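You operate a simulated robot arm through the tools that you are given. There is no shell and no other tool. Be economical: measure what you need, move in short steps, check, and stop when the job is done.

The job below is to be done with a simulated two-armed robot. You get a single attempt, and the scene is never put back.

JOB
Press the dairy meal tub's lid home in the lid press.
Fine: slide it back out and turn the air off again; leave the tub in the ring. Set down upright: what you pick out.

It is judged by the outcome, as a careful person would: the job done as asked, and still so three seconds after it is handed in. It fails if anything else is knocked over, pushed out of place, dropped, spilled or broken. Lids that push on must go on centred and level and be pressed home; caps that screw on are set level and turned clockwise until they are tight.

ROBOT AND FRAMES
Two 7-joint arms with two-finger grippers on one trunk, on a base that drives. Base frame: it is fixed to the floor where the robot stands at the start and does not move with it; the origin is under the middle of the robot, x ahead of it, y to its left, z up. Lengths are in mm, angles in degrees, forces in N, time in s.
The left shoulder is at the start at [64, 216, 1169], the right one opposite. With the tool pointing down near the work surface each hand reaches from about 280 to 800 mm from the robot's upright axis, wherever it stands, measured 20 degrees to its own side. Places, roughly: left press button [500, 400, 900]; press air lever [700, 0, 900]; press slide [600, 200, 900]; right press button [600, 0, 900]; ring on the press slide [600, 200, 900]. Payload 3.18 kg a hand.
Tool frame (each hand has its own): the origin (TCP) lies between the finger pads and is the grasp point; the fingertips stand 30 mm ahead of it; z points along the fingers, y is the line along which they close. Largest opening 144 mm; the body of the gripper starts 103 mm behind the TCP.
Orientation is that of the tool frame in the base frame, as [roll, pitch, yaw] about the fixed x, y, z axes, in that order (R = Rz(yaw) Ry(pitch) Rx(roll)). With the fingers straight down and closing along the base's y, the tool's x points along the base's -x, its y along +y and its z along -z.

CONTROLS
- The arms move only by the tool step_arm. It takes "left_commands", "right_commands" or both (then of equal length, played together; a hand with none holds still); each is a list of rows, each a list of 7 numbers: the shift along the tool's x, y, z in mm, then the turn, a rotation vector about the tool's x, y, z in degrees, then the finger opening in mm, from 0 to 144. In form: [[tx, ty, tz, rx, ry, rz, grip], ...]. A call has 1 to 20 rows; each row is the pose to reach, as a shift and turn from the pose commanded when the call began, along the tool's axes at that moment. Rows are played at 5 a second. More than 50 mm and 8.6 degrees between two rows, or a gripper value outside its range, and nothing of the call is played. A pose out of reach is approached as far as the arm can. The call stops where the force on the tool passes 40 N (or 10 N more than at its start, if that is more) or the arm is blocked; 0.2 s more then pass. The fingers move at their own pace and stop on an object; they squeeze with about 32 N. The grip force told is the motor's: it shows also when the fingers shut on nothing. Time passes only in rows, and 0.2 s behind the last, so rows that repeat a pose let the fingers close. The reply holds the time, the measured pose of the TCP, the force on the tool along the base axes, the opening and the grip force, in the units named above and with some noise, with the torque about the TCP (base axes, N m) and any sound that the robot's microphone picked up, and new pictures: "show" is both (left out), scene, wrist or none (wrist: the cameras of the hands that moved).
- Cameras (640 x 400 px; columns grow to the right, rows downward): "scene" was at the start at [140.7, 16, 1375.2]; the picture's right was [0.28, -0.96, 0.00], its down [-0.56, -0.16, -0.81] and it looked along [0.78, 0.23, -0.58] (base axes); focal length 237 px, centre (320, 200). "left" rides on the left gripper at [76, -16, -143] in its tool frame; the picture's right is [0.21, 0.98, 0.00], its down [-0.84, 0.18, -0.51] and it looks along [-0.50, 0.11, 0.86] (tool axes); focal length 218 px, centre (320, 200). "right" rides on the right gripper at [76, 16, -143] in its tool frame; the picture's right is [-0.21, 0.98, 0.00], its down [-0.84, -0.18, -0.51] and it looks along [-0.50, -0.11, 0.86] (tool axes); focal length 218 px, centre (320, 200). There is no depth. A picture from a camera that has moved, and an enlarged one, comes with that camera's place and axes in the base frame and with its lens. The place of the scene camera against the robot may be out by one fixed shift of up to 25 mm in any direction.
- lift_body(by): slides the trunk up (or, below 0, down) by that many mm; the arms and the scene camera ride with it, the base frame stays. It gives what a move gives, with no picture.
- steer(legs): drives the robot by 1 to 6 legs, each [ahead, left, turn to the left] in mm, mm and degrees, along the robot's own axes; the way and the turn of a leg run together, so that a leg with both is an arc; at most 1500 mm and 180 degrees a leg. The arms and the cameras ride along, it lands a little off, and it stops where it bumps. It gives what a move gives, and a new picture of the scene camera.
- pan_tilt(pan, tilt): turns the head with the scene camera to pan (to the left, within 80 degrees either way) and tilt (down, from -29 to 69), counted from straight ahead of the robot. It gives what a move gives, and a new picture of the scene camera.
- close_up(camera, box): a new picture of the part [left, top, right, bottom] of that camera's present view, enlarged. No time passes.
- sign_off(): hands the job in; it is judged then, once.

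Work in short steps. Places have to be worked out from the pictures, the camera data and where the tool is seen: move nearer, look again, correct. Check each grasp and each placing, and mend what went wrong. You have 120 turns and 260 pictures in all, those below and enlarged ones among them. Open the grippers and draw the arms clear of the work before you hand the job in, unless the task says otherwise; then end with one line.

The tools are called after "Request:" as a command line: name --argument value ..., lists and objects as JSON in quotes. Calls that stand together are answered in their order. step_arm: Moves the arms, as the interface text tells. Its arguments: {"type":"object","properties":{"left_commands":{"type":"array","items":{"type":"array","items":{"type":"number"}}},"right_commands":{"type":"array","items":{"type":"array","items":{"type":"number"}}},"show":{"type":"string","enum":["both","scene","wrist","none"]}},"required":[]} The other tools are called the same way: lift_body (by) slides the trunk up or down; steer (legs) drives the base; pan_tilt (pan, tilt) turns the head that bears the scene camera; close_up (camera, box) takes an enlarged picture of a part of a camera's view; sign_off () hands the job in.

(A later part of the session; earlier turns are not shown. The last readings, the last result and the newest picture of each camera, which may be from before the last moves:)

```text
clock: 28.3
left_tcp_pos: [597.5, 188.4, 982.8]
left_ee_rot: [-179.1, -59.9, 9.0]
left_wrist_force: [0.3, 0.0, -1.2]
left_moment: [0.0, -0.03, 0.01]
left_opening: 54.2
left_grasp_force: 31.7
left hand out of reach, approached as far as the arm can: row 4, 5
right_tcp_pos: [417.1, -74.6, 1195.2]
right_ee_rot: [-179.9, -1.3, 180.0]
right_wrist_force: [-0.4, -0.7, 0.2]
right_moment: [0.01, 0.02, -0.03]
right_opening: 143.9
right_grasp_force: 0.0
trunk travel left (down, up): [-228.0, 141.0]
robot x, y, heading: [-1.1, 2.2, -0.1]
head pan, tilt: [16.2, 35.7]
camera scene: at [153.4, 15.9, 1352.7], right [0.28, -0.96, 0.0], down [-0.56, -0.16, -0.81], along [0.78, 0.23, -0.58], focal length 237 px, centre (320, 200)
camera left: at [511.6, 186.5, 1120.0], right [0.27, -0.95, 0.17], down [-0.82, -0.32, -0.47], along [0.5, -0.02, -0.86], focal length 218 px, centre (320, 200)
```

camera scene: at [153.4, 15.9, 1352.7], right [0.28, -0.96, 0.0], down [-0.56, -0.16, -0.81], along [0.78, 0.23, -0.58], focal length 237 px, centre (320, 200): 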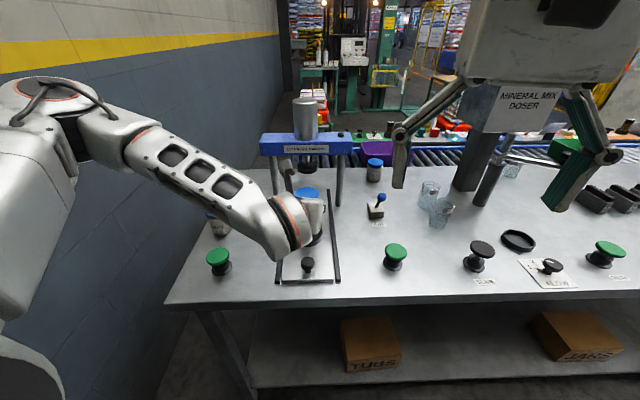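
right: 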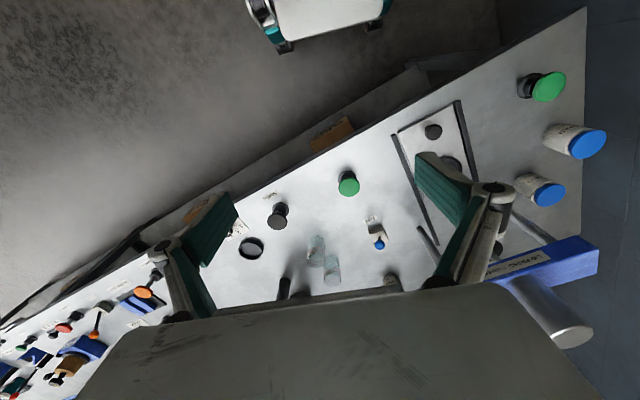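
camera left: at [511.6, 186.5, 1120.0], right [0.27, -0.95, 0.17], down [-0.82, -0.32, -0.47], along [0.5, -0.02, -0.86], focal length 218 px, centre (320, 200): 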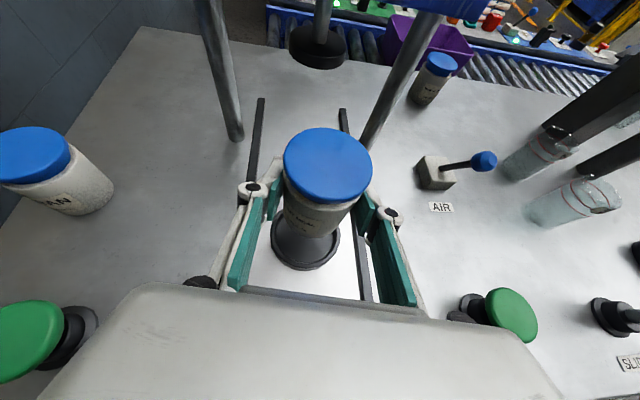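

Good view: the ring is below the tub, at about (599, 181). I'm 9 mm short in y because of reach, so I turn the hand another −20° to free it and aim for the ring.

Request:
step_arm --left_commands '[[0, 0, 0, -5.8, 0, 3.3, 30], [0, 0, 0, -11.5, 0, 6.7, 30], [0, 0, 0, -17.3, 0, 10, 30], [0, 0, 0, -17.3, 0, 10, 30]]' --show "none"

Request:
close_up --camera "left" --box '[200, 110, 440, 310]'

```text
clock: 29.3
left_tcp_pos: [598.7, 186.5, 981.7]
left_ee_rot: [-179.2, -59.6, -11.0]
left_wrist_force: [-0.5, -0.5, -1.5]
left_moment: [-0.01, 0.0, 0.01]
left_opening: 54.1
left_grasp_force: 31.6
right_tcp_pos: [418.7, -74.5, 1193.9]
right_ee_rot: [179.9, -1.3, -180.0]
right_wrist_force: [-0.5, -0.3, 0.7]
right_moment: [0.03, 0.01, -0.03]
right_opening: 143.6
right_grasp_force: 0.1
trunk travel left (down, up): [-228.0, 141.0]
robot x, y, heading: [1.0, -1.3, -0.3]
head pan, tilt: [16.2, 35.7]
```

```text
2.00 times, centred on (320, 210) of left
camera zoom: at [517.7, 215.5, 1120.3], right [-0.07, -0.98, 0.17], down [-0.88, -0.02, -0.47], along [0.47, -0.19, -0.86], focal length 436 px, centre (320, 180)
```

zoom: 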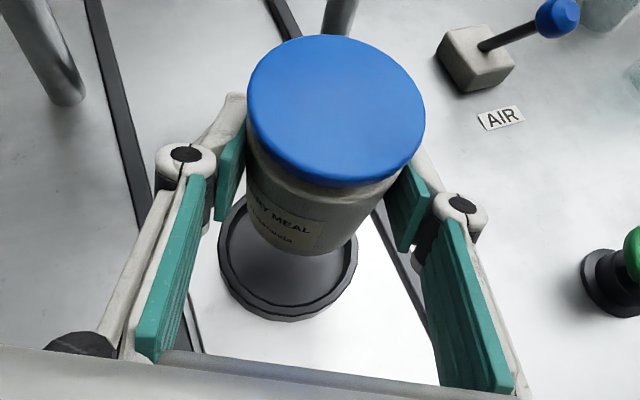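

The tub axis measures (604, 184) and the ring (605, 184) in the same picture, so they are nearly concentric. I descend 45 mm and look again.

Request:
step_arm --left_commands '[[-13, 0, 7.5, 0, 0, 0, 30], [-26, 0, 15, 0, 0, 0, 30], [-39, 0, 22.5, 0, 0, 0, 30], [-39, 0, 22.5, 0, 0, 0, 30]]' --show "none"

Request:
close_up --camera "left" --box '[200, 110, 440, 310]'

```text
clock: 30.3
left_tcp_pos: [597.7, 187.4, 936.1]
left_ee_rot: [-179.2, -59.7, -10.9]
left_wrist_force: [0.8, 0.5, -1.3]
left_moment: [-0.04, 0.01, -0.01]
left_opening: 54.4
left_grasp_force: 32.0
right_tcp_pos: [417.6, -74.5, 1195.2]
right_ee_rot: [-180.0, -1.4, -180.0]
right_wrist_force: [-0.6, 0.1, -0.6]
right_moment: [-0.01, -0.03, 0.03]
right_opening: 144.1
right_grasp_force: 0.2
trunk travel left (down, up): [-228.0, 141.0]
robot x, y, heading: [3.3, 0.0, -0.1]
head pan, tilt: [16.2, 35.7]
```

```text
2.00 times, centred on (320, 210) of left
camera zoom: at [517.6, 216.0, 1074.4], right [-0.07, -0.98, 0.17], down [-0.88, -0.02, -0.47], along [0.47, -0.19, -0.86], focal length 436 px, centre (320, 180)
```

zoom: 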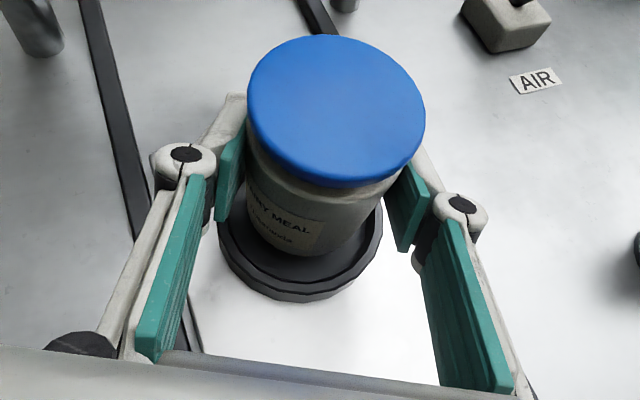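

The ring centre reads (606, 183) with its rim at z 873, and the tub axis is about (603, 185). I nudge (+3, −2) and lower to just above the rim.

Request:
step_arm --left_commands '[[-7, 1.4, 8, 0, 0, 0, 30], [-14, 1.4, 12, 0, 0, 0, 30], [-14, 1.4, 12, 0, 0, 0, 30]]' --show "scene"

Request:
close_up --camera "left" --box '[200, 110, 440, 310]'

Request:
close_up --camera "scene" --box '[240, 160, 380, 290]'

```text
clock: 31.1
left_tcp_pos: [603.9, 184.8, 921.4]
left_ee_rot: [-179.2, -60.1, -11.0]
left_wrist_force: [0.3, 1.7, 13.6]
left_moment: [-0.22, -0.05, 0.04]
left_opening: 54.2
left_grasp_force: 31.2
right_tcp_pos: [416.1, -74.5, 1194.9]
right_ee_rot: [-179.9, -1.2, -180.0]
right_wrist_force: [0.3, 0.1, 0.8]
right_moment: [-0.02, 0.0, -0.03]
right_opening: 144.2
right_grasp_force: 0.0
trunk travel left (down, up): [-228.0, 141.0]
robot x, y, heading: [-0.3, -2.3, 0.0]
head pan, tilt: [16.2, 35.7]
camera scene: at [152.4, 16.2, 1353.0], right [0.28, -0.96, 0.0], down [-0.56, -0.16, -0.81], along [0.78, 0.23, -0.58], focal length 237 px, centre (320, 200)
```

scene: 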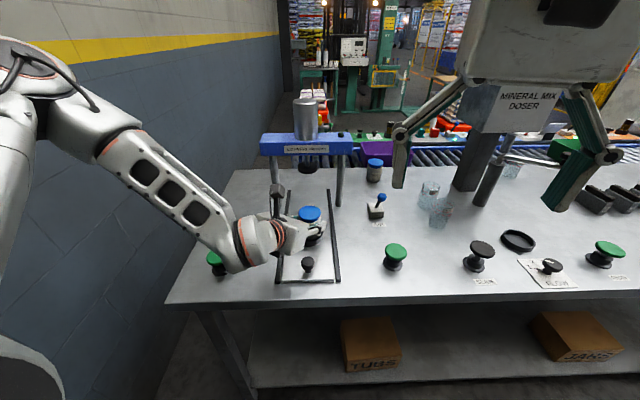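

```text
2.00 times, centred on (320, 210) of left
camera zoom: at [520.5, 214.0, 1059.3], right [-0.07, -0.98, 0.17], down [-0.88, -0.02, -0.48], along [0.47, -0.19, -0.86], focal length 436 px, centre (320, 180)
```

zoom: 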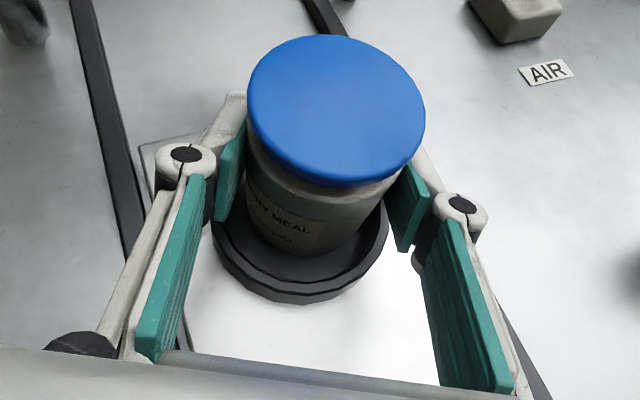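

```text
3.08 times, centred on (310, 225) of scene
camera zoom: at [152.4, 16.2, 1353.0], right [0.28, -0.96, 0.0], down [-0.56, -0.16, -0.81], along [0.78, 0.23, -0.58], focal length 730 px, centre (351, 123)
```

zoom: 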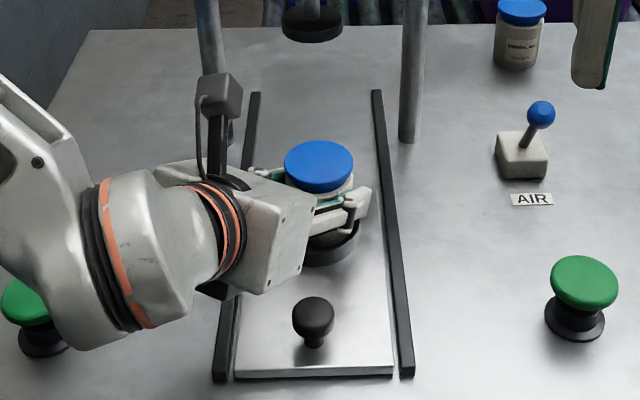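

There's 13.6 N of contact already at TCP 921. Before releasing, I'll zoom to see whether the tub is on the ring's floor or caught on the rim.

Request:
close_up --camera "left" --box '[290, 190, 410, 265]'

Request:
close_up --camera "scene" --box '[285, 195, 335, 255]'

```text
5.33 times, centred on (350, 228) of left
camera zoom: at [520.5, 214.0, 1059.3], right [-0.07, -0.98, 0.17], down [-0.88, -0.02, -0.48], along [0.47, -0.19, -0.86], focal length 1164 px, centre (160, 53)
```

zoom: 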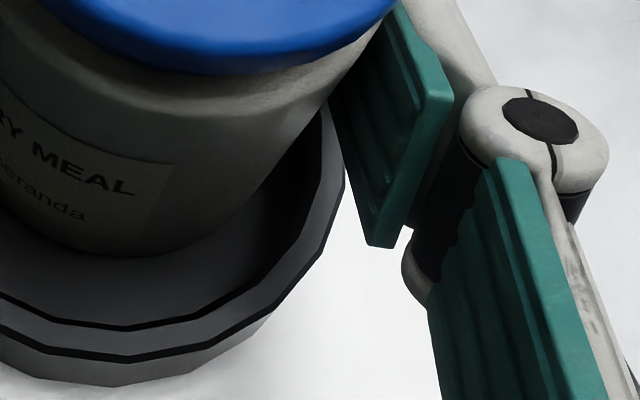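

```text
6.67 times, centred on (310, 225) of scene
camera zoom: at [152.4, 16.2, 1353.0], right [0.28, -0.96, 0.0], down [-0.56, -0.16, -0.81], along [0.78, 0.23, -0.58], focal length 1582 px, centre (387, 33)
```

zoom: 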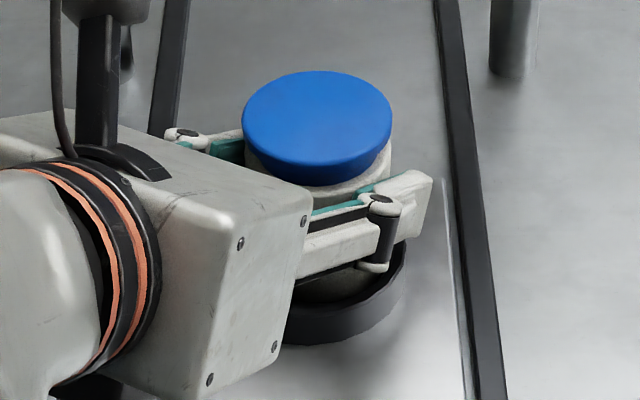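

The moment places the contact under the tub near its axis, not at a rim edge, so it is probably on the ring floor. The front gap looks wider than the back, so I lift 3 mm, shift 4 mm toward me, and look again.

Request:
step_arm --left_commands '[[2.6, 0, -1.5, 0, 0, 0, 30], [0.6, 0.8, -4.9, 0, 0, 0, 30], [0.6, 0.8, -4.9, 0, 0, 0, 30]]' --show "none"

Request:
close_up --camera "left" --box '[230, 160, 410, 270]'

```text
clock: 31.9
left_tcp_pos: [598.6, 184.9, 921.7]
left_ee_rot: [-179.4, -59.7, -10.8]
left_wrist_force: [2.1, -0.1, 5.7]
left_moment: [-0.13, -0.32, 0.0]
left_opening: 54.2
left_grasp_force: 32.7
right_tcp_pos: [417.3, -74.5, 1193.7]
right_ee_rot: [-180.0, -1.4, 180.0]
right_wrist_force: [0.7, 0.3, 0.2]
right_moment: [-0.01, -0.02, 0.0]
right_opening: 143.8
right_grasp_force: 0.0
trunk travel left (down, up): [-228.0, 141.0]
robot x, y, heading: [3.6, -2.6, 0.1]
head pan, tilt: [16.2, 35.7]
```

```text
3.56 times, centred on (320, 215) of left
camera zoom: at [517.1, 213.3, 1060.0], right [-0.07, -0.98, 0.17], down [-0.88, -0.02, -0.47], along [0.47, -0.19, -0.86], focal length 776 px, centre (320, 147)
```

zoom: 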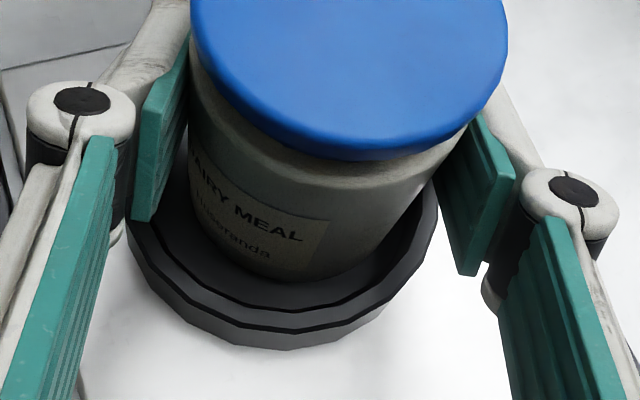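

Now the tub base looks concentric with the ring, though a light contact shows drag from the slide. I lift 5 mm to relieve it, then lower straight until it touches.

Request:
step_arm --left_commands '[[4.3, 0, -2.5, 0, 0, 0, 30], [4.3, 0, -2.5, 0, 0, 0, 30]]' --show "none"

Request:
close_up --camera "left" --box '[230, 160, 410, 270]'

Request:
step_arm --left_commands '[[-1.8, 0, 1, 0, 0, 0, 30], [-3.5, 0, 2, 0, 0, 0, 30], [-5.2, 0, 3, 0, 0, 0, 30], [-6.1, 0, 3.5, 0, 0, 0, 30]]' --show "none"

```text
clock: 32.5
left_tcp_pos: [596.7, 184.1, 927.0]
left_ee_rot: [-179.3, -59.6, -10.9]
left_wrist_force: [-1.0, -0.4, -2.4]
left_moment: [-0.02, -0.01, 0.03]
left_opening: 54.3
left_grasp_force: 32.2
right_tcp_pos: [417.2, -74.8, 1194.6]
right_ee_rot: [-179.9, -1.4, -180.0]
right_wrist_force: [0.1, 0.4, -0.3]
right_moment: [-0.02, 0.0, -0.01]
right_opening: 143.9
right_grasp_force: 0.0
trunk travel left (down, up): [-228.0, 141.0]
robot x, y, heading: [0.6, -0.7, 0.1]
head pan, tilt: [16.2, 35.7]
```

```text
3.56 times, centred on (320, 215) of left
camera zoom: at [516.9, 213.5, 1064.0], right [-0.07, -0.98, 0.17], down [-0.88, -0.02, -0.47], along [0.47, -0.19, -0.87], focal length 776 px, centre (320, 147)
```

zoom: 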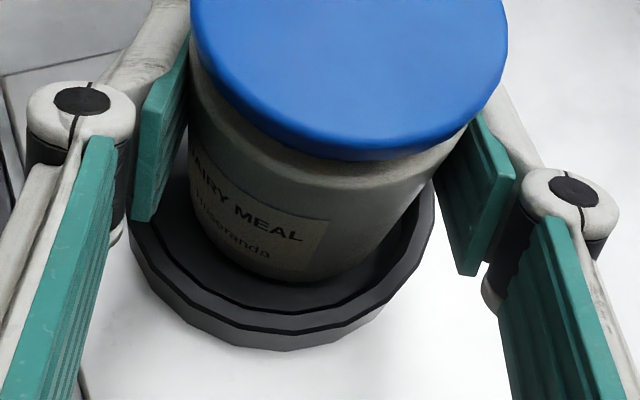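

```text
clock: 33.5
left_tcp_pos: [598.0, 185.2, 921.6]
left_ee_rot: [-179.2, -59.8, -11.0]
left_wrist_force: [-1.0, 2.9, 8.6]
left_moment: [-0.17, -0.03, 0.0]
left_opening: 54.2
left_grasp_force: 31.7
right_tcp_pos: [416.6, -74.0, 1194.4]
right_ee_rot: [-179.9, -1.2, -180.0]
right_wrist_force: [-0.2, 0.1, 0.3]
right_moment: [-0.02, 0.01, 0.01]
right_opening: 144.0
right_grasp_force: 0.0
trunk travel left (down, up): [-228.0, 141.0]
robot x, y, heading: [-0.2, 3.1, 0.1]
head pan, tilt: [16.2, 35.7]
```

The contact is repeatable at TCP 921.5 and always pushes left (+y), so the base is resting on the ring's inner chamfer on the right side. I lift, shift 3 mm left, and lower again.

Request:
step_arm --left_commands '[[3.5, -1.5, -2, 0, 0, 0, 30], [3.5, -3, -2, 0, 0, 0, 30], [0, -3, 0, 0, 0, 0, 30], [-1.8, -3, 1, 0, 0, 0, 30], [-3.5, -3, 2, 0, 0, 0, 30]]' --show "none"

```text
clock: 34.7
left_tcp_pos: [599.6, 188.3, 921.7]
left_ee_rot: [-179.0, -60.5, -11.1]
left_wrist_force: [-0.8, 8.1, 30.0]
left_moment: [-0.03, 0.02, -0.01]
left_opening: 54.3
left_grasp_force: 32.1
right_tcp_pos: [416.9, -74.8, 1195.9]
right_ee_rot: [-179.9, -1.0, -179.9]
right_wrist_force: [0.3, -0.1, 0.7]
right_moment: [0.0, 0.0, 0.0]
right_opening: 143.8
right_grasp_force: 0.0
trunk travel left (down, up): [-228.0, 141.0]
robot x, y, heading: [1.4, 3.3, -0.1]
head pan, tilt: [16.2, 35.7]
```

30 N at the same height after moving in both x and y means this is the flat floor of the ring. I ease off the load and check the centring again.

Request:
step_arm --left_commands '[[1.5, 0, -0.9, 0, 0, 0, 30], [2.6, 0, -1.5, 0, 0, 0, 30]]' --show "none"

Request:
close_up --camera "left" --box '[230, 160, 410, 270]'

Request:
close_up --camera "scene" --box '[285, 195, 335, 255]'

```text
clock: 35.3
left_tcp_pos: [598.8, 187.6, 920.9]
left_ee_rot: [-178.9, -59.9, -11.2]
left_wrist_force: [3.0, 3.9, 26.0]
left_moment: [-0.18, -0.62, 0.06]
left_opening: 54.0
left_grasp_force: 32.2
right_tcp_pos: [416.6, -74.2, 1195.5]
right_ee_rot: [-180.0, -1.1, -180.0]
right_wrist_force: [-0.5, -0.4, -0.6]
right_moment: [0.0, 0.01, 0.04]
right_opening: 143.7
right_grasp_force: 0.0
trunk travel left (down, up): [-228.0, 141.0]
robot x, y, heading: [-2.8, -3.2, -0.3]
head pan, tilt: [16.2, 35.7]
```

```text
3.56 times, centred on (320, 215) of left
camera zoom: at [516.2, 216.7, 1058.7], right [-0.07, -0.98, 0.17], down [-0.88, -0.02, -0.48], along [0.47, -0.19, -0.86], focal length 776 px, centre (320, 147)
```

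zoom: 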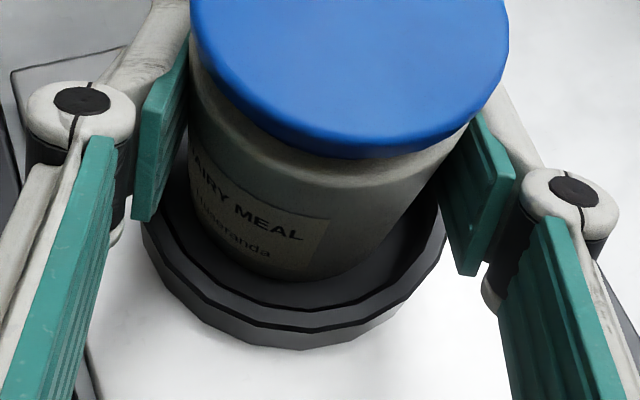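

```text
6.67 times, centred on (310, 225) of scene
camera zoom: at [151.8, 15.9, 1352.9], right [0.28, -0.96, 0.0], down [-0.56, -0.16, -0.81], along [0.78, 0.23, -0.58], focal length 1582 px, centre (387, 33)
```

zoom: 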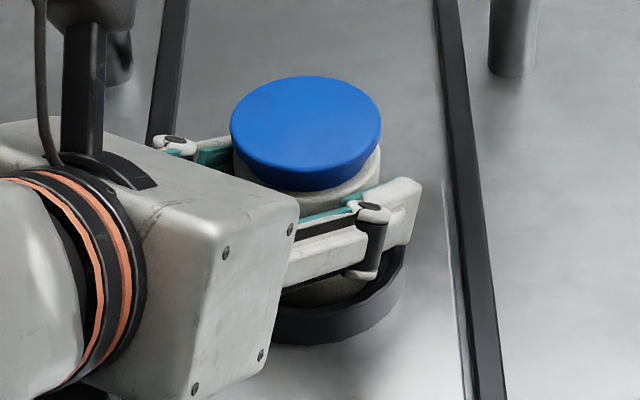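

The load hasn't dropped as expected and the contact is ambiguous. I raise 3 mm to relieve it, and bring the right hand round and lower so its camera can see under the tub from the right.

Request:
step_arm --left_commands '[[0.9, 0, -0.5, 0, 0, 0, 30], [1.7, 0, -1, 0, 0, 0, 30], [2.6, 0, -1.5, 0, 0, 0, 30], [2.6, 0, -1.5, 0, 0, 0, 30], [2.6, 0, -1.5, 0, 0, 0, 30], [2.6, 0, -1.5, 0, 0, 0, 30], [2.6, 0, -1.5, 0, 0, 0, 30]]' --right_commands '[[0, 0, 30, 0, 0, -7.8, 144], [0, 0, 60, 0, 0, -15.6, 144], [0, 0, 90, 0, 0, -23.4, 144], [0, 0, 120, 0, 0, -31.2, 120], [0, 0, 150, 0, 0, -39, 100], [0, 0, 180, 0, 0, -46.8, 80], [0, 0, 210, 0, 0, -54.6, 80]]' --show "wrist"

```text
clock: 36.9
left_tcp_pos: [594.6, 192.4, 921.8]
left_ee_rot: [-179.6, -59.6, -10.6]
left_wrist_force: [-2.8, 0.9, 6.6]
left_moment: [0.07, -0.18, 0.06]
left_opening: 54.2
left_grasp_force: 32.2
right_tcp_pos: [408.5, -74.2, 985.6]
right_ee_rot: [179.3, -0.6, -125.7]
right_wrist_force: [-0.8, 0.9, -0.3]
right_moment: [-0.1, -0.09, 0.01]
right_opening: 80.2
right_grasp_force: 0.0
trunk travel left (down, up): [-228.0, 141.0]
robot x, y, heading: [3.1, -4.0, 0.1]
head pan, tilt: [16.2, 35.7]
camera right: at [353.8, -126.4, 1129.9], right [-0.67, 0.74, 0.01], down [0.65, 0.58, 0.5], along [0.36, 0.34, -0.87], focal length 218 px, centre (320, 200)
camera left: at [514.5, 220.1, 1059.4], right [-0.07, -0.98, 0.18], down [-0.88, -0.02, -0.47], along [0.47, -0.19, -0.87], focal length 218 px, centre (320, 200)
```

right: 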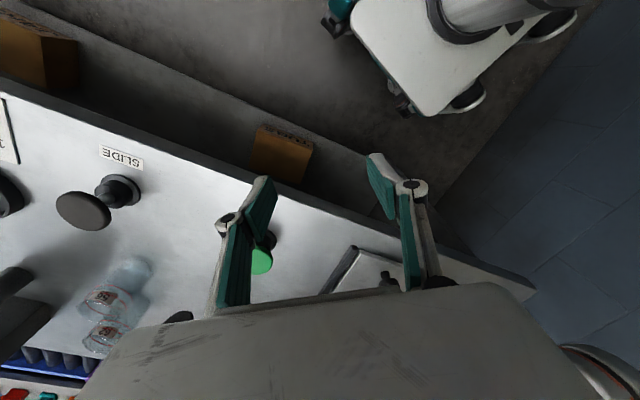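
left: 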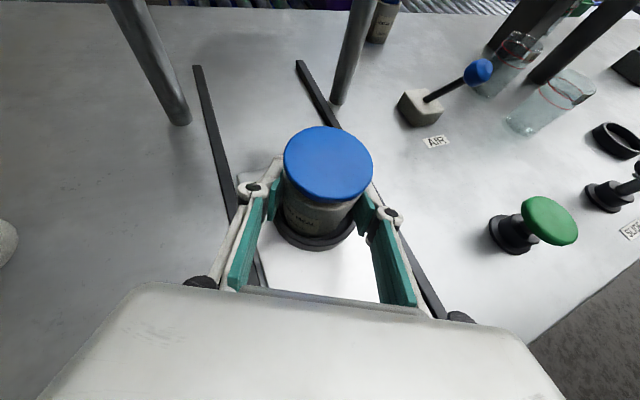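

The left hand relaxed to 6.6 N. The right camera looks too steeply down, so I tilt the right hand 30° toward the ring to get a side view.

Request:
step_arm --right_commands '[[0, 0, 0, 0, -7.5, 0, 80], [0, 0, 0, 0, -15, 0, 80], [0, 0, 0, 0, -22.5, 0, 80], [0, 0, 0, 0, -30, 0, 80]]' --show "wrist"

Request:
close_up --camera "left" --box '[230, 160, 410, 270]'

```text
clock: 37.9
left_tcp_pos: [597.6, 188.0, 921.4]
left_ee_rot: [-179.2, -59.5, -10.9]
left_wrist_force: [-1.3, -0.9, 0.1]
left_moment: [-0.05, -0.04, -0.02]
left_opening: 54.0
left_grasp_force: 31.8
right_tcp_pos: [412.5, -74.9, 984.4]
right_ee_rot: [178.8, 29.4, -125.9]
right_wrist_force: [0.0, -0.3, -0.3]
right_moment: [0.02, 0.01, -0.01]
right_opening: 80.2
right_grasp_force: 0.1
trunk travel left (down, up): [-228.0, 141.0]
robot x, y, heading: [1.2, -0.1, 0.0]
head pan, tilt: [16.2, 35.7]
camera right: at [321.0, -177.5, 1071.8], right [-0.69, 0.71, 0.12], down [0.44, 0.28, 0.85], along [0.57, 0.64, -0.51], focal length 218 px, centre (320, 200)
```

right: 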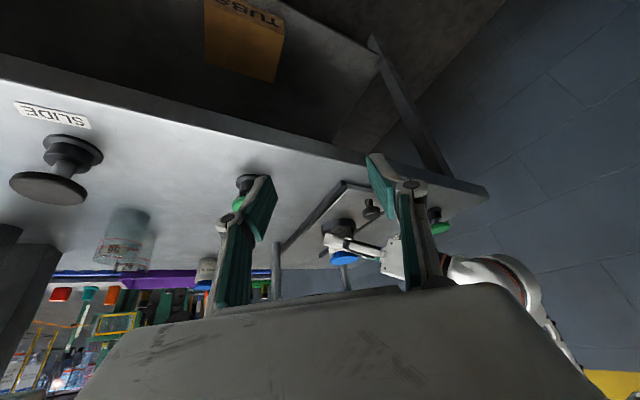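

```text
3.56 times, centred on (320, 215) of left
camera zoom: at [516.8, 217.1, 1059.3], right [-0.07, -0.98, 0.17], down [-0.88, -0.02, -0.47], along [0.47, -0.19, -0.87], focal length 776 px, centre (320, 147)
```

zoom: 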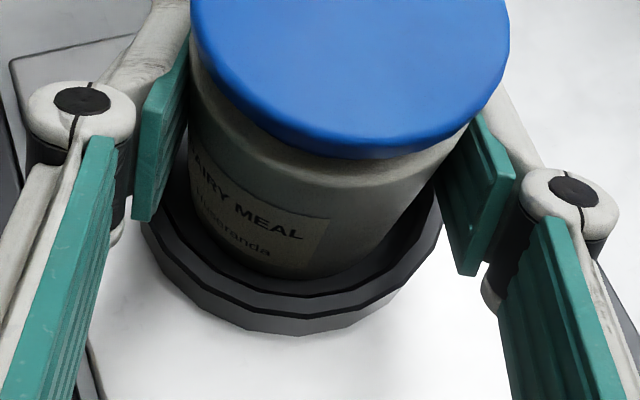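

The side view works. I zoom in on the ring and tub (the image is upside down).

Request:
close_up --camera "right" --box '[300, 190, 400, 275]'

```text
4.71 times, centred on (350, 232) of right
camera zoom: at [321.0, -177.5, 1071.8], right [-0.69, 0.71, 0.12], down [0.44, 0.28, 0.85], along [0.57, 0.64, -0.51], focal length 1027 px, centre (179, 47)
```

zoom: 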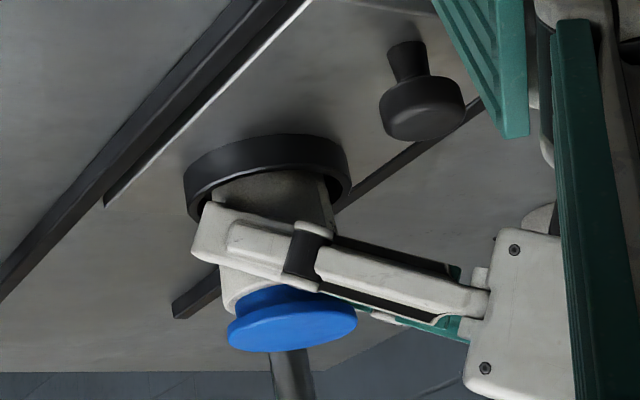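

From the side, the tub's base is inside the ring and the fingers are clear of the rim. The force is now about zero, so it stands on the floor. I open gently in steps and check.

Request:
step_arm --left_commands '[[0, 0, 0, 0, 0, 0, 55], [0, 0, 0, 0, 0, 0, 58], [0, 0, 0, 0, 0, 0, 60], [0, 0, 0, 0, 0, 0, 62]]' --show "none"

Request:
close_up --camera "right" --box '[300, 190, 400, 275]'

Request:
close_up --camera "left" --box '[200, 110, 440, 290]'

```text
clock: 38.9
left_tcp_pos: [598.3, 188.5, 921.9]
left_ee_rot: [-179.3, -59.7, -10.8]
left_wrist_force: [1.1, -1.0, 0.3]
left_moment: [0.03, 0.0, 0.0]
left_opening: 62.0
left_grasp_force: 0.1
right_tcp_pos: [413.0, -75.1, 984.0]
right_ee_rot: [178.8, 29.3, -126.0]
right_wrist_force: [-0.8, -0.6, 0.0]
right_moment: [0.03, -0.02, 0.03]
right_opening: 80.3
right_grasp_force: 0.0
trunk travel left (down, up): [-228.0, 141.0]
robot x, y, heading: [-1.6, -0.3, -0.1]
head pan, tilt: [16.2, 35.7]
```

```text
4.71 times, centred on (350, 232) of right
camera zoom: at [321.3, -176.8, 1072.1], right [-0.69, 0.71, 0.12], down [0.44, 0.28, 0.85], along [0.57, 0.64, -0.51], focal length 1027 px, centre (179, 47)
```

zoom: 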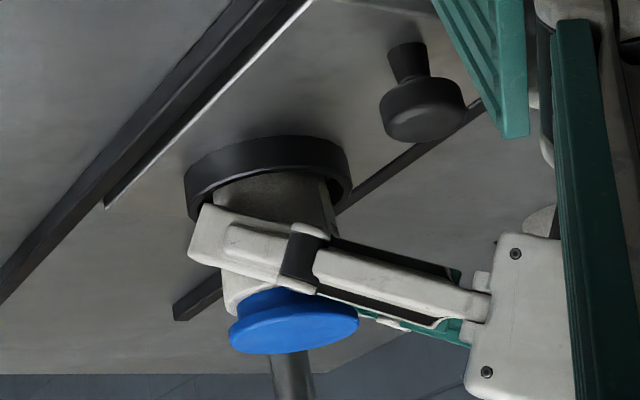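

```text
2.22 times, centred on (320, 200) of left
camera zoom: at [517.1, 217.9, 1059.9], right [-0.07, -0.98, 0.17], down [-0.88, -0.02, -0.47], along [0.47, -0.19, -0.86], focal length 485 px, centre (320, 200)
```

zoom: 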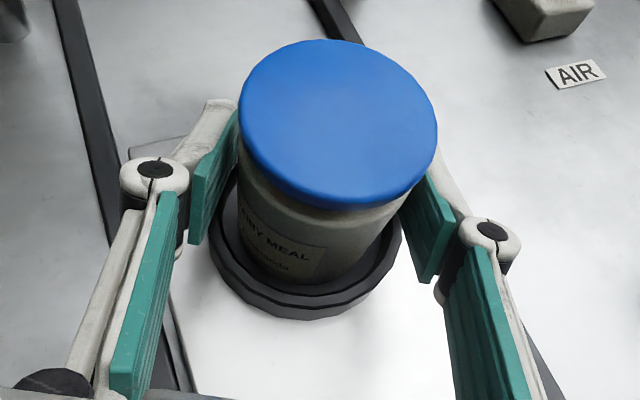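

The tub stands on its own. Triangulating both views puts the ring centre at (602, 186) and the tub axis at (603, 186), so it is concentric. I withdraw the left hand back along its fingers.

Request:
step_arm --left_commands '[[0, 0, 0, 0, 0, 0, 74], [0, 0, -20, 0, 0, 0, 78], [0, 0, -50, 0, 0, 0, 78], [0, 0, -90, 0, 0, 0, 78], [25, 0, -115, 0, 0, 0, 78], [60, 0, -135, 0, 0, 0, 78]]' --show "wrist"

Request:
close_up --camera "scene" --box '[240, 150, 400, 280]'

```text
clock: 40.3
left_tcp_pos: [555.2, 194.8, 1047.1]
left_ee_rot: [-179.3, -59.8, -10.8]
left_wrist_force: [0.1, -0.3, 0.4]
left_moment: [0.01, -0.02, 0.02]
left_opening: 78.3
left_grasp_force: 0.1
left hand out of reach, approached as far as the arm can: row 4, 5, 6
right_tcp_pos: [411.2, -75.0, 984.9]
right_ee_rot: [178.9, 29.3, -126.0]
right_wrist_force: [-0.7, 0.6, -0.1]
right_moment: [0.01, -0.04, -0.03]
right_opening: 80.1
right_grasp_force: 0.0
trunk travel left (down, up): [-228.0, 141.0]
robot x, y, heading: [-3.2, 5.3, 0.2]
head pan, tilt: [16.2, 35.7]
camera left: at [474.2, 224.4, 1184.8], right [-0.07, -0.98, 0.17], down [-0.88, -0.02, -0.47], along [0.47, -0.19, -0.86], focal length 218 px, centre (320, 200)
```

left: 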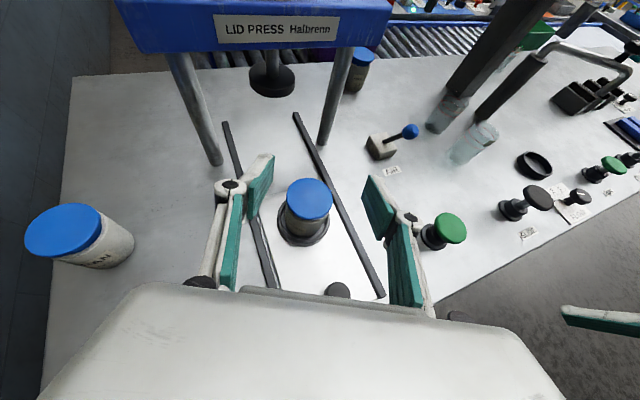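

```text
3.08 times, centred on (320, 215) of scene
camera zoom: at [152.1, 15.8, 1352.9], right [0.28, -0.96, 0.0], down [-0.56, -0.16, -0.81], along [0.78, 0.23, -0.58], focal length 730 px, centre (320, 154)
```

zoom: 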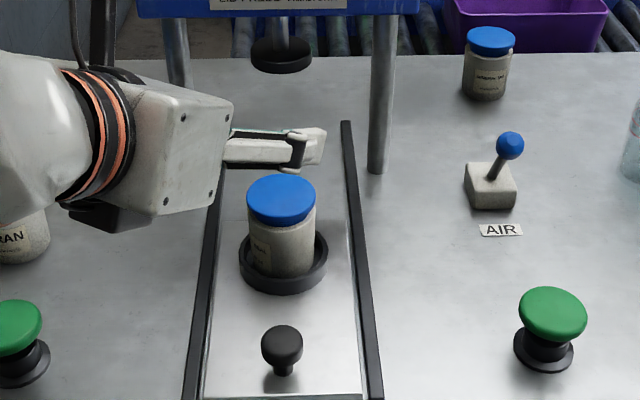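

The tub stands upright and centred in the ring with its lid on. I untilt the left hand to vertical so I can turn the wrist back to its unflipped orientation for the knob.

Request:
step_arm --left_commands '[[0, 0, 0, 0, -8, 0, 78], [0, 0, 0, 0, -16, 0, 78], [0, 0, 0, 0, -24, 0, 78], [0, 0, 0, 0, -32, 0, 78], [0, 0, 0, 0, -40, 0, 78], [0, 0, 0, 0, -48, 0, 78], [0, 0, 0, 0, -54, 0, 78], [0, 0, 0, 0, -60, 0, 78]]' --show "none"

```text
clock: 42.1
left_tcp_pos: [557.2, 194.9, 1046.3]
left_ee_rot: [-179.7, 0.5, -10.2]
left_wrist_force: [-0.2, -0.7, 0.1]
left_moment: [-0.01, 0.04, -0.01]
left_opening: 77.9
left_grasp_force: 0.0
right_tcp_pos: [413.2, -74.6, 983.1]
right_ee_rot: [178.8, 29.1, -126.1]
right_wrist_force: [1.0, 0.6, -0.7]
right_moment: [-0.02, 0.08, 0.03]
right_opening: 80.0
right_grasp_force: 0.0
trunk travel left (down, up): [-228.0, 141.0]
robot x, y, heading: [-1.7, 2.9, 0.1]
head pan, tilt: [16.2, 35.7]
```

The hand is vertical. I rotate the left wrist back while moving it away from the press, and level the right hand at the same time.

Request:
step_arm --left_commands '[[-19, -7, 0, 0, 0, -8, 78], [-38, -14, 0, 0, 0, -16, 78], [-57, -20, 0, 0, 0, -24, 78], [-76, -27, 0, 0, 0, -32, 78], [-76, -27, 0, 0, 0, -40, 78], [-76, -27, 0, 0, 0, -48, 78], [-76, -27, 0, 0, 0, -56, 78], [-76, -27, 0, 0, 0, -64, 78], [-76, -27, 0, 0, 0, -72, 78], [-76, -27, 0, 0, 0, -80, 78], [-76, -27, 0, 0, 0, -88, 78], [-76, -27, 0, 0, 0, -96, 78], [-76, -27, 0, 0, 0, -104, 78], [-76, -27, 0, 0, 0, -112, 78], [-76, -27, 0, 0, 0, -120, 78], [-76, -27, 0, 0, 0, -128, 78], [-76, -27, 0, 0, 0, -136, 78], [-76, -27, 0, 0, 0, -144, 78], [-76, -27, 0, 0, 0, -152, 78], [-76, -27, 0, 0, 0, -160, 78]]' --right_commands '[[0, 0, 0, 0, 7.5, 0, 80], [0, 0, 0, 0, 15, 0, 80], [0, 0, 0, 0, 22.5, 0, 80], [0, 0, 0, 0, 29.3, 0, 80], [0, 0, 0, 0, 29.3, 0, 80], [0, 0, 0, 0, 29.3, 0, 80], [0, 0, 0, 0, 29.3, 0, 80], [0, 0, 0, 0, 29.3, 0, 80], [0, 0, 0, 0, 29.3, 0, 80], [0, 0, 0, 0, 29.3, 0, 80], [0, 0, 0, 0, 29.3, 0, 80], [0, 0, 0, 0, 29.3, 0, 80], [0, 0, 0, 0, 29.3, 0, 80], [0, 0, 0, 0, 29.3, 0, 80], [0, 0, 0, 0, 29.3, 0, 80], [0, 0, 0, 0, 29.3, 0, 80], [0, 0, 0, 0, 29.3, 0, 80], [0, 0, 0, 0, 29.3, 0, 80], [0, 0, 0, 0, 29.3, 0, 80], [0, 0, 0, 0, 29.3, 0, 80]]' --show "none"

```text
clock: 46.3
left_tcp_pos: [487.3, 234.8, 1047.3]
left_ee_rot: [179.7, -0.4, 149.9]
left_wrist_force: [0.4, -0.3, -0.6]
left_moment: [0.03, 0.02, 0.03]
left_opening: 78.1
left_grasp_force: 0.0
right_tcp_pos: [413.4, -75.3, 983.1]
right_ee_rot: [179.0, 0.1, -125.5]
right_wrist_force: [-0.1, -0.5, 0.3]
right_moment: [-0.02, -0.03, 0.0]
right_opening: 80.0
right_grasp_force: 0.1
trunk travel left (down, up): [-228.0, 141.0]
robot x, y, heading: [-0.0, 1.2, 0.1]
head pan, tilt: [16.2, 35.7]
```

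Next I bring the left hand above the knob, aligned with the slide at about 17° yaw, and align the right hand with the table too.

Request:
step_arm --left_commands '[[-7, -10.5, 8, 0, 0, -7.8, 78], [-14, -21, 16, 0, 0, -15.6, 78], [-21, -31.5, 24, 0, 0, -23.4, 78], [-28, -42, 32, 0, 0, -31.2, 78], [-35, -53, 40, 0, 0, -39, 78], [-42.3, -63.3, 47, 0, 0, -47, 78]]' --right_commands '[[0, 0, -10, 0, 0, 6.2, 80], [0, 0, -20, 0, 0, 12.5, 80], [0, 0, -30, 0, 0, 18.7, 80], [0, 0, -40, 0, 0, 25, 80], [0, 0, -50, 0, 0, 31.2, 80], [0, 0, -60, 0, 0, 37.5, 80]]' --show "both"

```text
clock: 47.7
left_tcp_pos: [491.0, 157.8, 999.9]
left_ee_rot: [179.7, -0.1, -163.2]
left_wrist_force: [-0.1, 1.3, 0.0]
left_moment: [0.0, 0.04, 0.0]
left_opening: 78.2
left_grasp_force: 0.0
right_tcp_pos: [413.7, -76.1, 1042.9]
right_ee_rot: [179.2, -0.7, -163.0]
right_wrist_force: [0.6, 0.3, 0.2]
right_moment: [-0.01, -0.01, 0.01]
right_opening: 80.4
right_grasp_force: 0.0
trunk travel left (down, up): [-228.0, 141.0]
robot x, y, heading: [5.0, -0.4, -0.2]
head pan, tilt: [16.2, 35.7]
camera scene: at [154.2, 16.2, 1352.4], right [0.28, -0.96, 0.0], down [-0.56, -0.16, -0.81], along [0.78, 0.23, -0.58], focal length 237 px, centre (320, 200)
camera right: at [338.3, -83.9, 1187.9], right [-0.09, 1.0, 0.01], down [0.87, 0.07, 0.49], along [0.49, 0.05, -0.87], focal length 218 px, centre (320, 200)
camera left: at [423.4, 118.5, 1143.0], right [-0.48, 0.88, 0.01], down [0.76, 0.41, 0.51], along [0.44, 0.25, -0.86], focal length 218 px, centre (320, 200)
```

scene: 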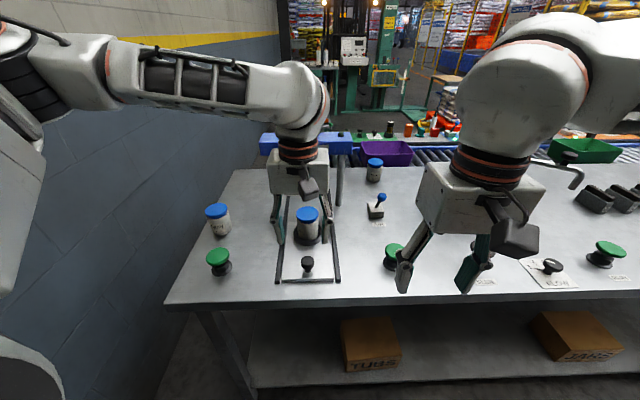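
right: 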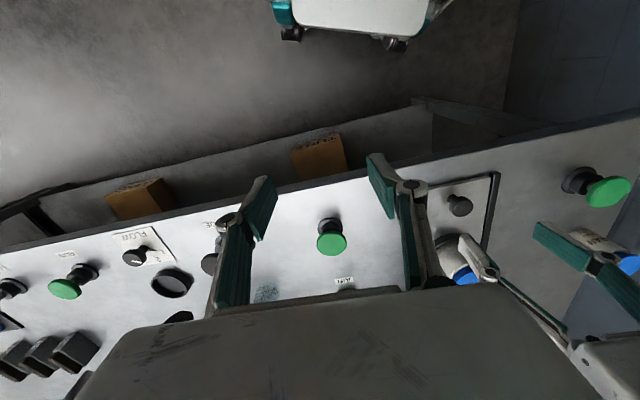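
left: 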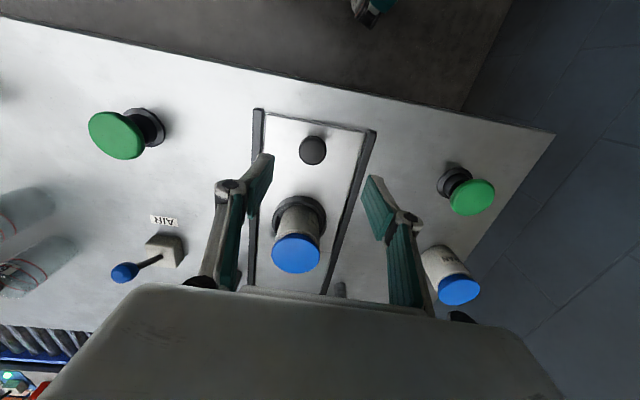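

The left wrist view puts the knob at (493, 150), top z about 900, with the slide heading about 18°. I descend around the knob with the fingers at 56 mm.

Request:
step_arm --left_commands '[[0.4, -8.2, 25, 0, 0, 0, 56], [0.4, -8.2, 50, 0, 0, 0, 56], [0.4, -8.2, 72, 0, 0, 0, 56], [0.4, -8.2, 90, 0, 0, 0, 56], [0.4, -8.2, 90, 0, 0, 0, 56]]' --show "wrist"

```text
clock: 48.9
left_tcp_pos: [490.5, 153.8, 911.2]
left_ee_rot: [179.7, -0.1, -163.2]
left_wrist_force: [0.6, -0.2, 0.4]
left_moment: [0.01, -0.01, -0.03]
left_opening: 56.2
left_grasp_force: 0.0
left hand out of reach, approached as far as the arm can: row 4, 5
right_tcp_pos: [413.3, -76.4, 1043.9]
right_ee_rot: [179.2, -0.8, -162.8]
right_wrist_force: [0.1, -0.1, -0.3]
right_moment: [0.02, -0.02, 0.0]
right_opening: 80.2
right_grasp_force: 0.0
trunk travel left (down, up): [-228.0, 141.0]
robot x, y, heading: [2.9, -0.1, -0.1]
head pan, tilt: [16.2, 35.7]
camera left: at [421.9, 114.1, 1054.8], right [-0.48, 0.88, 0.01], down [0.76, 0.41, 0.51], along [0.44, 0.25, -0.86], focal length 218 px, centre (320, 200)
```

left: 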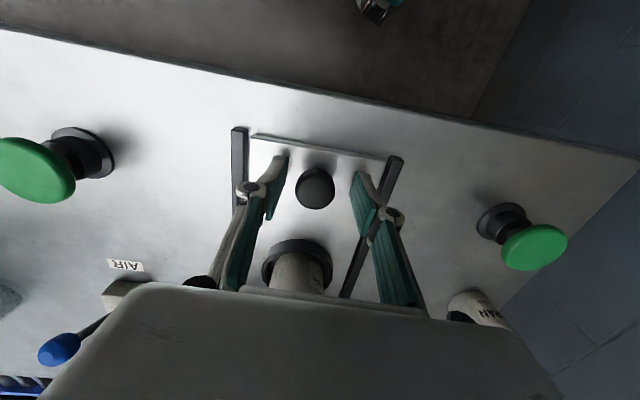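

The knob lies between the fingers, within about 5 mm of centre. I close on it.

Request:
step_arm --left_commands '[[0, -3, 0, 0, 0, 0, 44], [0, -4, 0, 0, 0, 0, 36], [0, -4, 0, 0, 0, 0, 26], [0, -4, 0, 0, 0, 0, 20], [0, -4, 0, 0, 0, 0, 20]]' --show "wrist"

```text
clock: 50.1
left_tcp_pos: [491.4, 150.5, 913.2]
left_ee_rot: [179.7, -0.2, -163.3]
left_wrist_force: [7.4, -23.7, -8.0]
left_moment: [-0.64, -0.28, -0.26]
left_opening: 30.8
left_grasp_force: 44.7
left hand out of reach, approached as far as the arm can: row 2, 3, 4, 5
right_tcp_pos: [414.4, -78.1, 1042.9]
right_ee_rot: [179.0, -0.7, -162.9]
right_wrist_force: [-0.2, 0.8, -0.2]
right_moment: [-0.03, 0.01, 0.01]
right_opening: 79.9
right_grasp_force: 0.0
trunk travel left (down, up): [-228.0, 141.0]
robot x, y, heading: [-1.2, -0.8, -0.1]
head pan, tilt: [16.2, 35.7]
camera left: at [422.8, 111.1, 1056.1], right [-0.48, 0.88, 0.01], down [0.76, 0.41, 0.51], along [0.44, 0.25, -0.86], focal length 218 px, centre (320, 200)
```

left: 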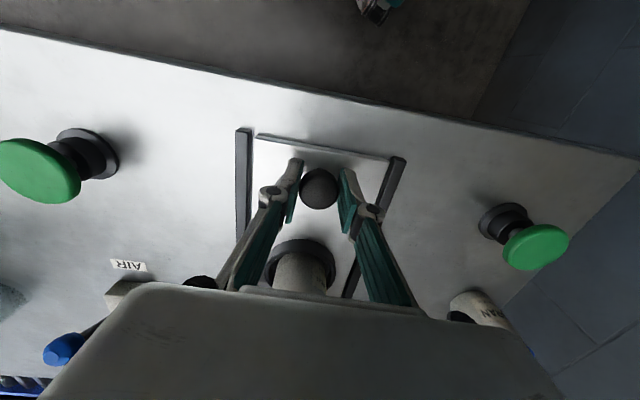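

The knob is gripped at 30.8 mm, though the reach limit leaves some sideways load. I push the slide in slowly along its own direction and watch.

Request:
step_arm --left_commands '[[-5, 0, 0, 0, 0, 0, 20], [-11, 0, 0, 0, 0, 0, 20], [-18, 0, 0, 0, 0, 0, 20], [-25, 0.5, 0, 0, 0, 0, 20], [-32, 0.7, 0, 0, 0, 0, 20]]' --show "both"

```text
clock: 51.1
left_tcp_pos: [513.0, 157.6, 913.6]
left_ee_rot: [-179.9, -0.4, -163.2]
left_wrist_force: [5.2, -14.3, -11.8]
left_moment: [-0.45, -0.72, -0.07]
left_opening: 30.8
left_grasp_force: 44.6
right_tcp_pos: [414.4, -78.1, 1042.5]
right_ee_rot: [179.2, -0.7, -162.9]
right_wrist_force: [0.0, 0.5, -0.2]
right_moment: [-0.02, -0.02, 0.0]
right_opening: 80.3
right_grasp_force: 0.0
trunk travel left (down, up): [-228.0, 141.0]
robot x, y, heading: [1.8, 0.1, -0.0]
head pan, tilt: [16.2, 35.7]
stopped in row 5 (left hand): the force on the tool passed its limit at 40 N (the readings are from after the stop); the commanded pose is now the measured one
camera scene: at [154.7, 15.3, 1352.5], right [0.28, -0.96, 0.0], down [-0.56, -0.16, -0.81], along [0.78, 0.23, -0.58], focal length 237 px, centre (320, 200)
camera left: at [445.0, 119.3, 1056.5], right [-0.48, 0.88, 0.0], down [0.76, 0.42, 0.5], along [0.44, 0.24, -0.87], focal length 218 px, centre (320, 200)
```

scene: 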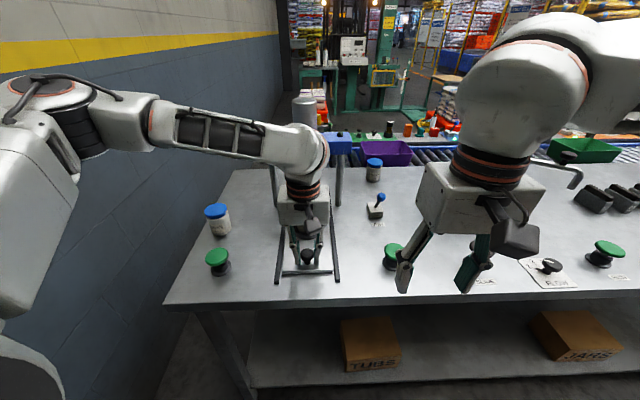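
left: 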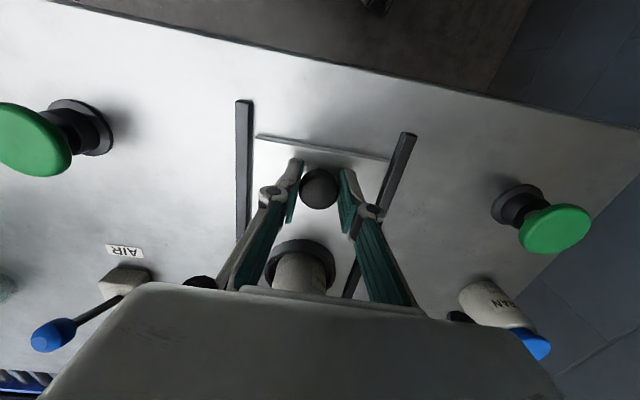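

The slide moved about 23 mm and then the force limit stopped the call. I relieve the sideways and vertical preload slightly (2 mm right, 1 mm down) and continue.

Request:
step_arm --left_commands '[[0, -2, 1, 0, 0, 0, 20], [-4, -3, 1.5, 0, 0, 0, 20], [-9, -3, 1.5, 0, 0, 0, 20], [-15, -3, 1.5, 0, 0, 0, 20], [-21, -3, 1.5, 0, 0, 0, 20], [-27, -3, 1.5, 0, 0, 0, 20], [-33, -3, 1.5, 0, 0, 0, 20], [-39, -3, 1.5, 0, 0, 0, 20]]' --show "wrist"

```text
clock: 52.6
left_tcp_pos: [535.2, 165.9, 914.2]
left_ee_rot: [-179.5, -0.4, -163.3]
left_wrist_force: [4.5, -13.9, -9.9]
left_moment: [-0.33, -0.73, -0.07]
left_opening: 30.9
left_grasp_force: 45.5
left hand out of reach, approached as far as the arm can: row 2, 3, 4, 5, 6, 7
right_tcp_pos: [414.6, -78.7, 1043.2]
right_ee_rot: [179.2, -0.6, -163.0]
right_wrist_force: [-0.3, 0.0, 0.5]
right_moment: [-0.02, -0.02, 0.0]
right_opening: 80.0
right_grasp_force: 0.1
trunk travel left (down, up): [-228.0, 141.0]
robot x, y, heading: [2.8, -0.4, -0.0]
head pan, tilt: [16.2, 35.7]
stopped in row 7 (left hand): the force on the tool passed its limit at 41 N (the readings are from after the stop); the commanded pose is now the measured one
camera left: at [468.0, 128.4, 1056.7], right [-0.48, 0.88, -0.01], down [0.76, 0.42, 0.5], along [0.44, 0.23, -0.87], focal length 218 px, centre (320, 200)
```

left: 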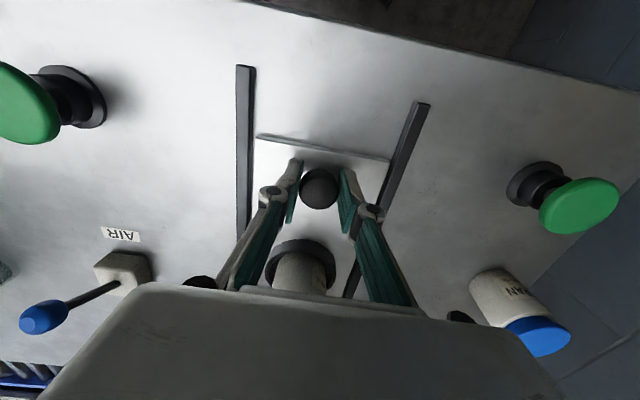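

It is working (another 24 mm, true direction about 19.5°). I continue along that direction.

Request:
step_arm --left_commands '[[-5, 0, 0, 0, 0, 0, 20], [-10, 0.3, 0, 0, 0, 0, 20], [-15, 0.5, 0, 0, 0, 0, 20], [-20, 0.7, 0, 0, 0, 0, 20], [-26, 1, 0, 0, 0, 0, 20], [-32, 1.2, 0, 0, 0, 0, 20], [-38, 1.5, 0, 0, 0, 0, 20], [-44, 1.8, 0, 0, 0, 0, 20]]' --show "none"

```text
clock: 53.6
left_tcp_pos: [552.5, 171.7, 913.3]
left_ee_rot: [-179.0, -0.4, -163.2]
left_wrist_force: [4.1, -13.7, -11.7]
left_moment: [-0.14, -0.86, -0.06]
left_opening: 30.9
left_grasp_force: 44.8
left hand out of reach, approached as far as the arm can: row 4
right_tcp_pos: [413.6, -78.7, 1044.8]
right_ee_rot: [179.3, -0.7, -163.1]
right_wrist_force: [0.6, -0.5, 0.5]
right_moment: [0.01, -0.03, 0.0]
right_opening: 80.0
right_grasp_force: 0.0
trunk travel left (down, up): [-228.0, 141.0]
robot x, y, heading: [0.3, 2.9, 0.0]
head pan, tilt: [16.2, 35.7]
stopped in row 4 (left hand): the force on the tool passed its limit at 41 N (the readings are from after the stop); the commanded pose is now the measured one
```

Progress is slow because of the sideways preload from the reach limit. The knob is round, so I turn the grip 14° toward the arm's natural yaw and see if the load relaxes.

Request:
step_arm --left_commands '[[0, 0, 0, 0, 0, 7, 20], [0, -1, 0.5, 0, 0, 14, 20], [0, -3, 1, 0, 0, 14, 20], [0, -4, 2, 0, 0, 14, 20]]' --show "none"

```text
clock: 54.6
left_tcp_pos: [553.4, 172.1, 914.5]
left_ee_rot: [-179.1, -0.1, -177.4]
left_wrist_force: [7.5, -18.3, -10.1]
left_moment: [-0.21, -0.34, 0.26]
left_opening: 30.5
left_grasp_force: 44.9
left hand out of reach, approached as far as the arm can: row 4
right_tcp_pos: [414.2, -80.5, 1043.2]
right_ee_rot: [179.3, -0.7, -163.1]
right_wrist_force: [0.5, -0.3, 0.4]
right_moment: [0.02, 0.01, -0.02]
right_opening: 80.1
right_grasp_force: 0.1
trunk travel left (down, up): [-228.0, 141.0]
robot x, y, heading: [0.9, 1.1, -0.1]
head pan, tilt: [16.2, 35.7]
```

The load is kinematic. Lowering the trunk fixed reach earlier, so I release the knob and raise the left hand clear before lowering the trunk as a separate step.

Request:
step_arm --left_commands '[[0, 0, 0, 0, 0, 0, 40], [0, 0, 0, 0, 0, 0, 56], [0, 0, -35, 0, 0, 0, 56], [0, 0, -70, 0, 0, 0, 56], [0, 0, -105, 0, 0, 0, 56], [0, 0, -140, 0, 0, 0, 56]]' --right_commands '[[0, 0, -20, 0, 0, 0, 80], [0, 0, -40, 0, 0, 0, 80], [0, 0, -60, 0, 0, 0, 80], [0, 0, -80, 0, 0, 0, 80], [0, 0, -100, 0, 0, 0, 80], [0, 0, -120, 0, 0, 0, 80]]' --show "scene"

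```text
clock: 56.0
left_tcp_pos: [551.8, 175.7, 1053.6]
left_ee_rot: [-179.0, -0.2, -177.2]
left_wrist_force: [-0.2, -0.4, -0.1]
left_moment: [0.03, 0.01, 0.0]
left_opening: 55.9
left_grasp_force: 0.0
right_tcp_pos: [413.1, -79.7, 1163.1]
right_ee_rot: [179.2, -0.6, -163.0]
right_wrist_force: [0.5, -1.2, 0.6]
right_moment: [0.01, 0.01, 0.0]
right_opening: 79.8
right_grasp_force: 0.0
trunk travel left (down, up): [-228.0, 141.0]
robot x, y, heading: [-1.6, 0.7, -0.2]
head pan, tilt: [16.2, 35.7]
camera scene: at [153.4, 15.0, 1352.7], right [0.28, -0.96, 0.0], down [-0.56, -0.16, -0.81], along [0.78, 0.23, -0.58], focal length 237 px, centre (320, 200)
```

scene: 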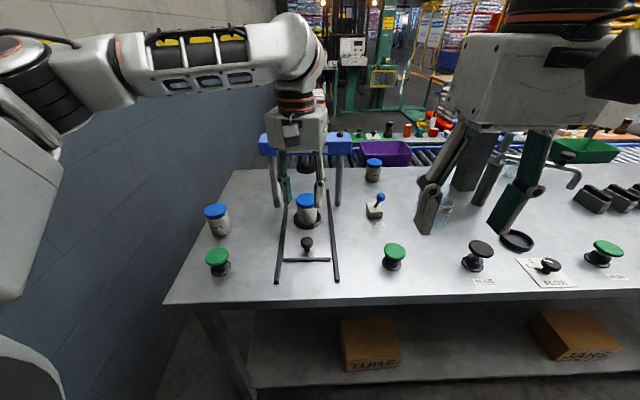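

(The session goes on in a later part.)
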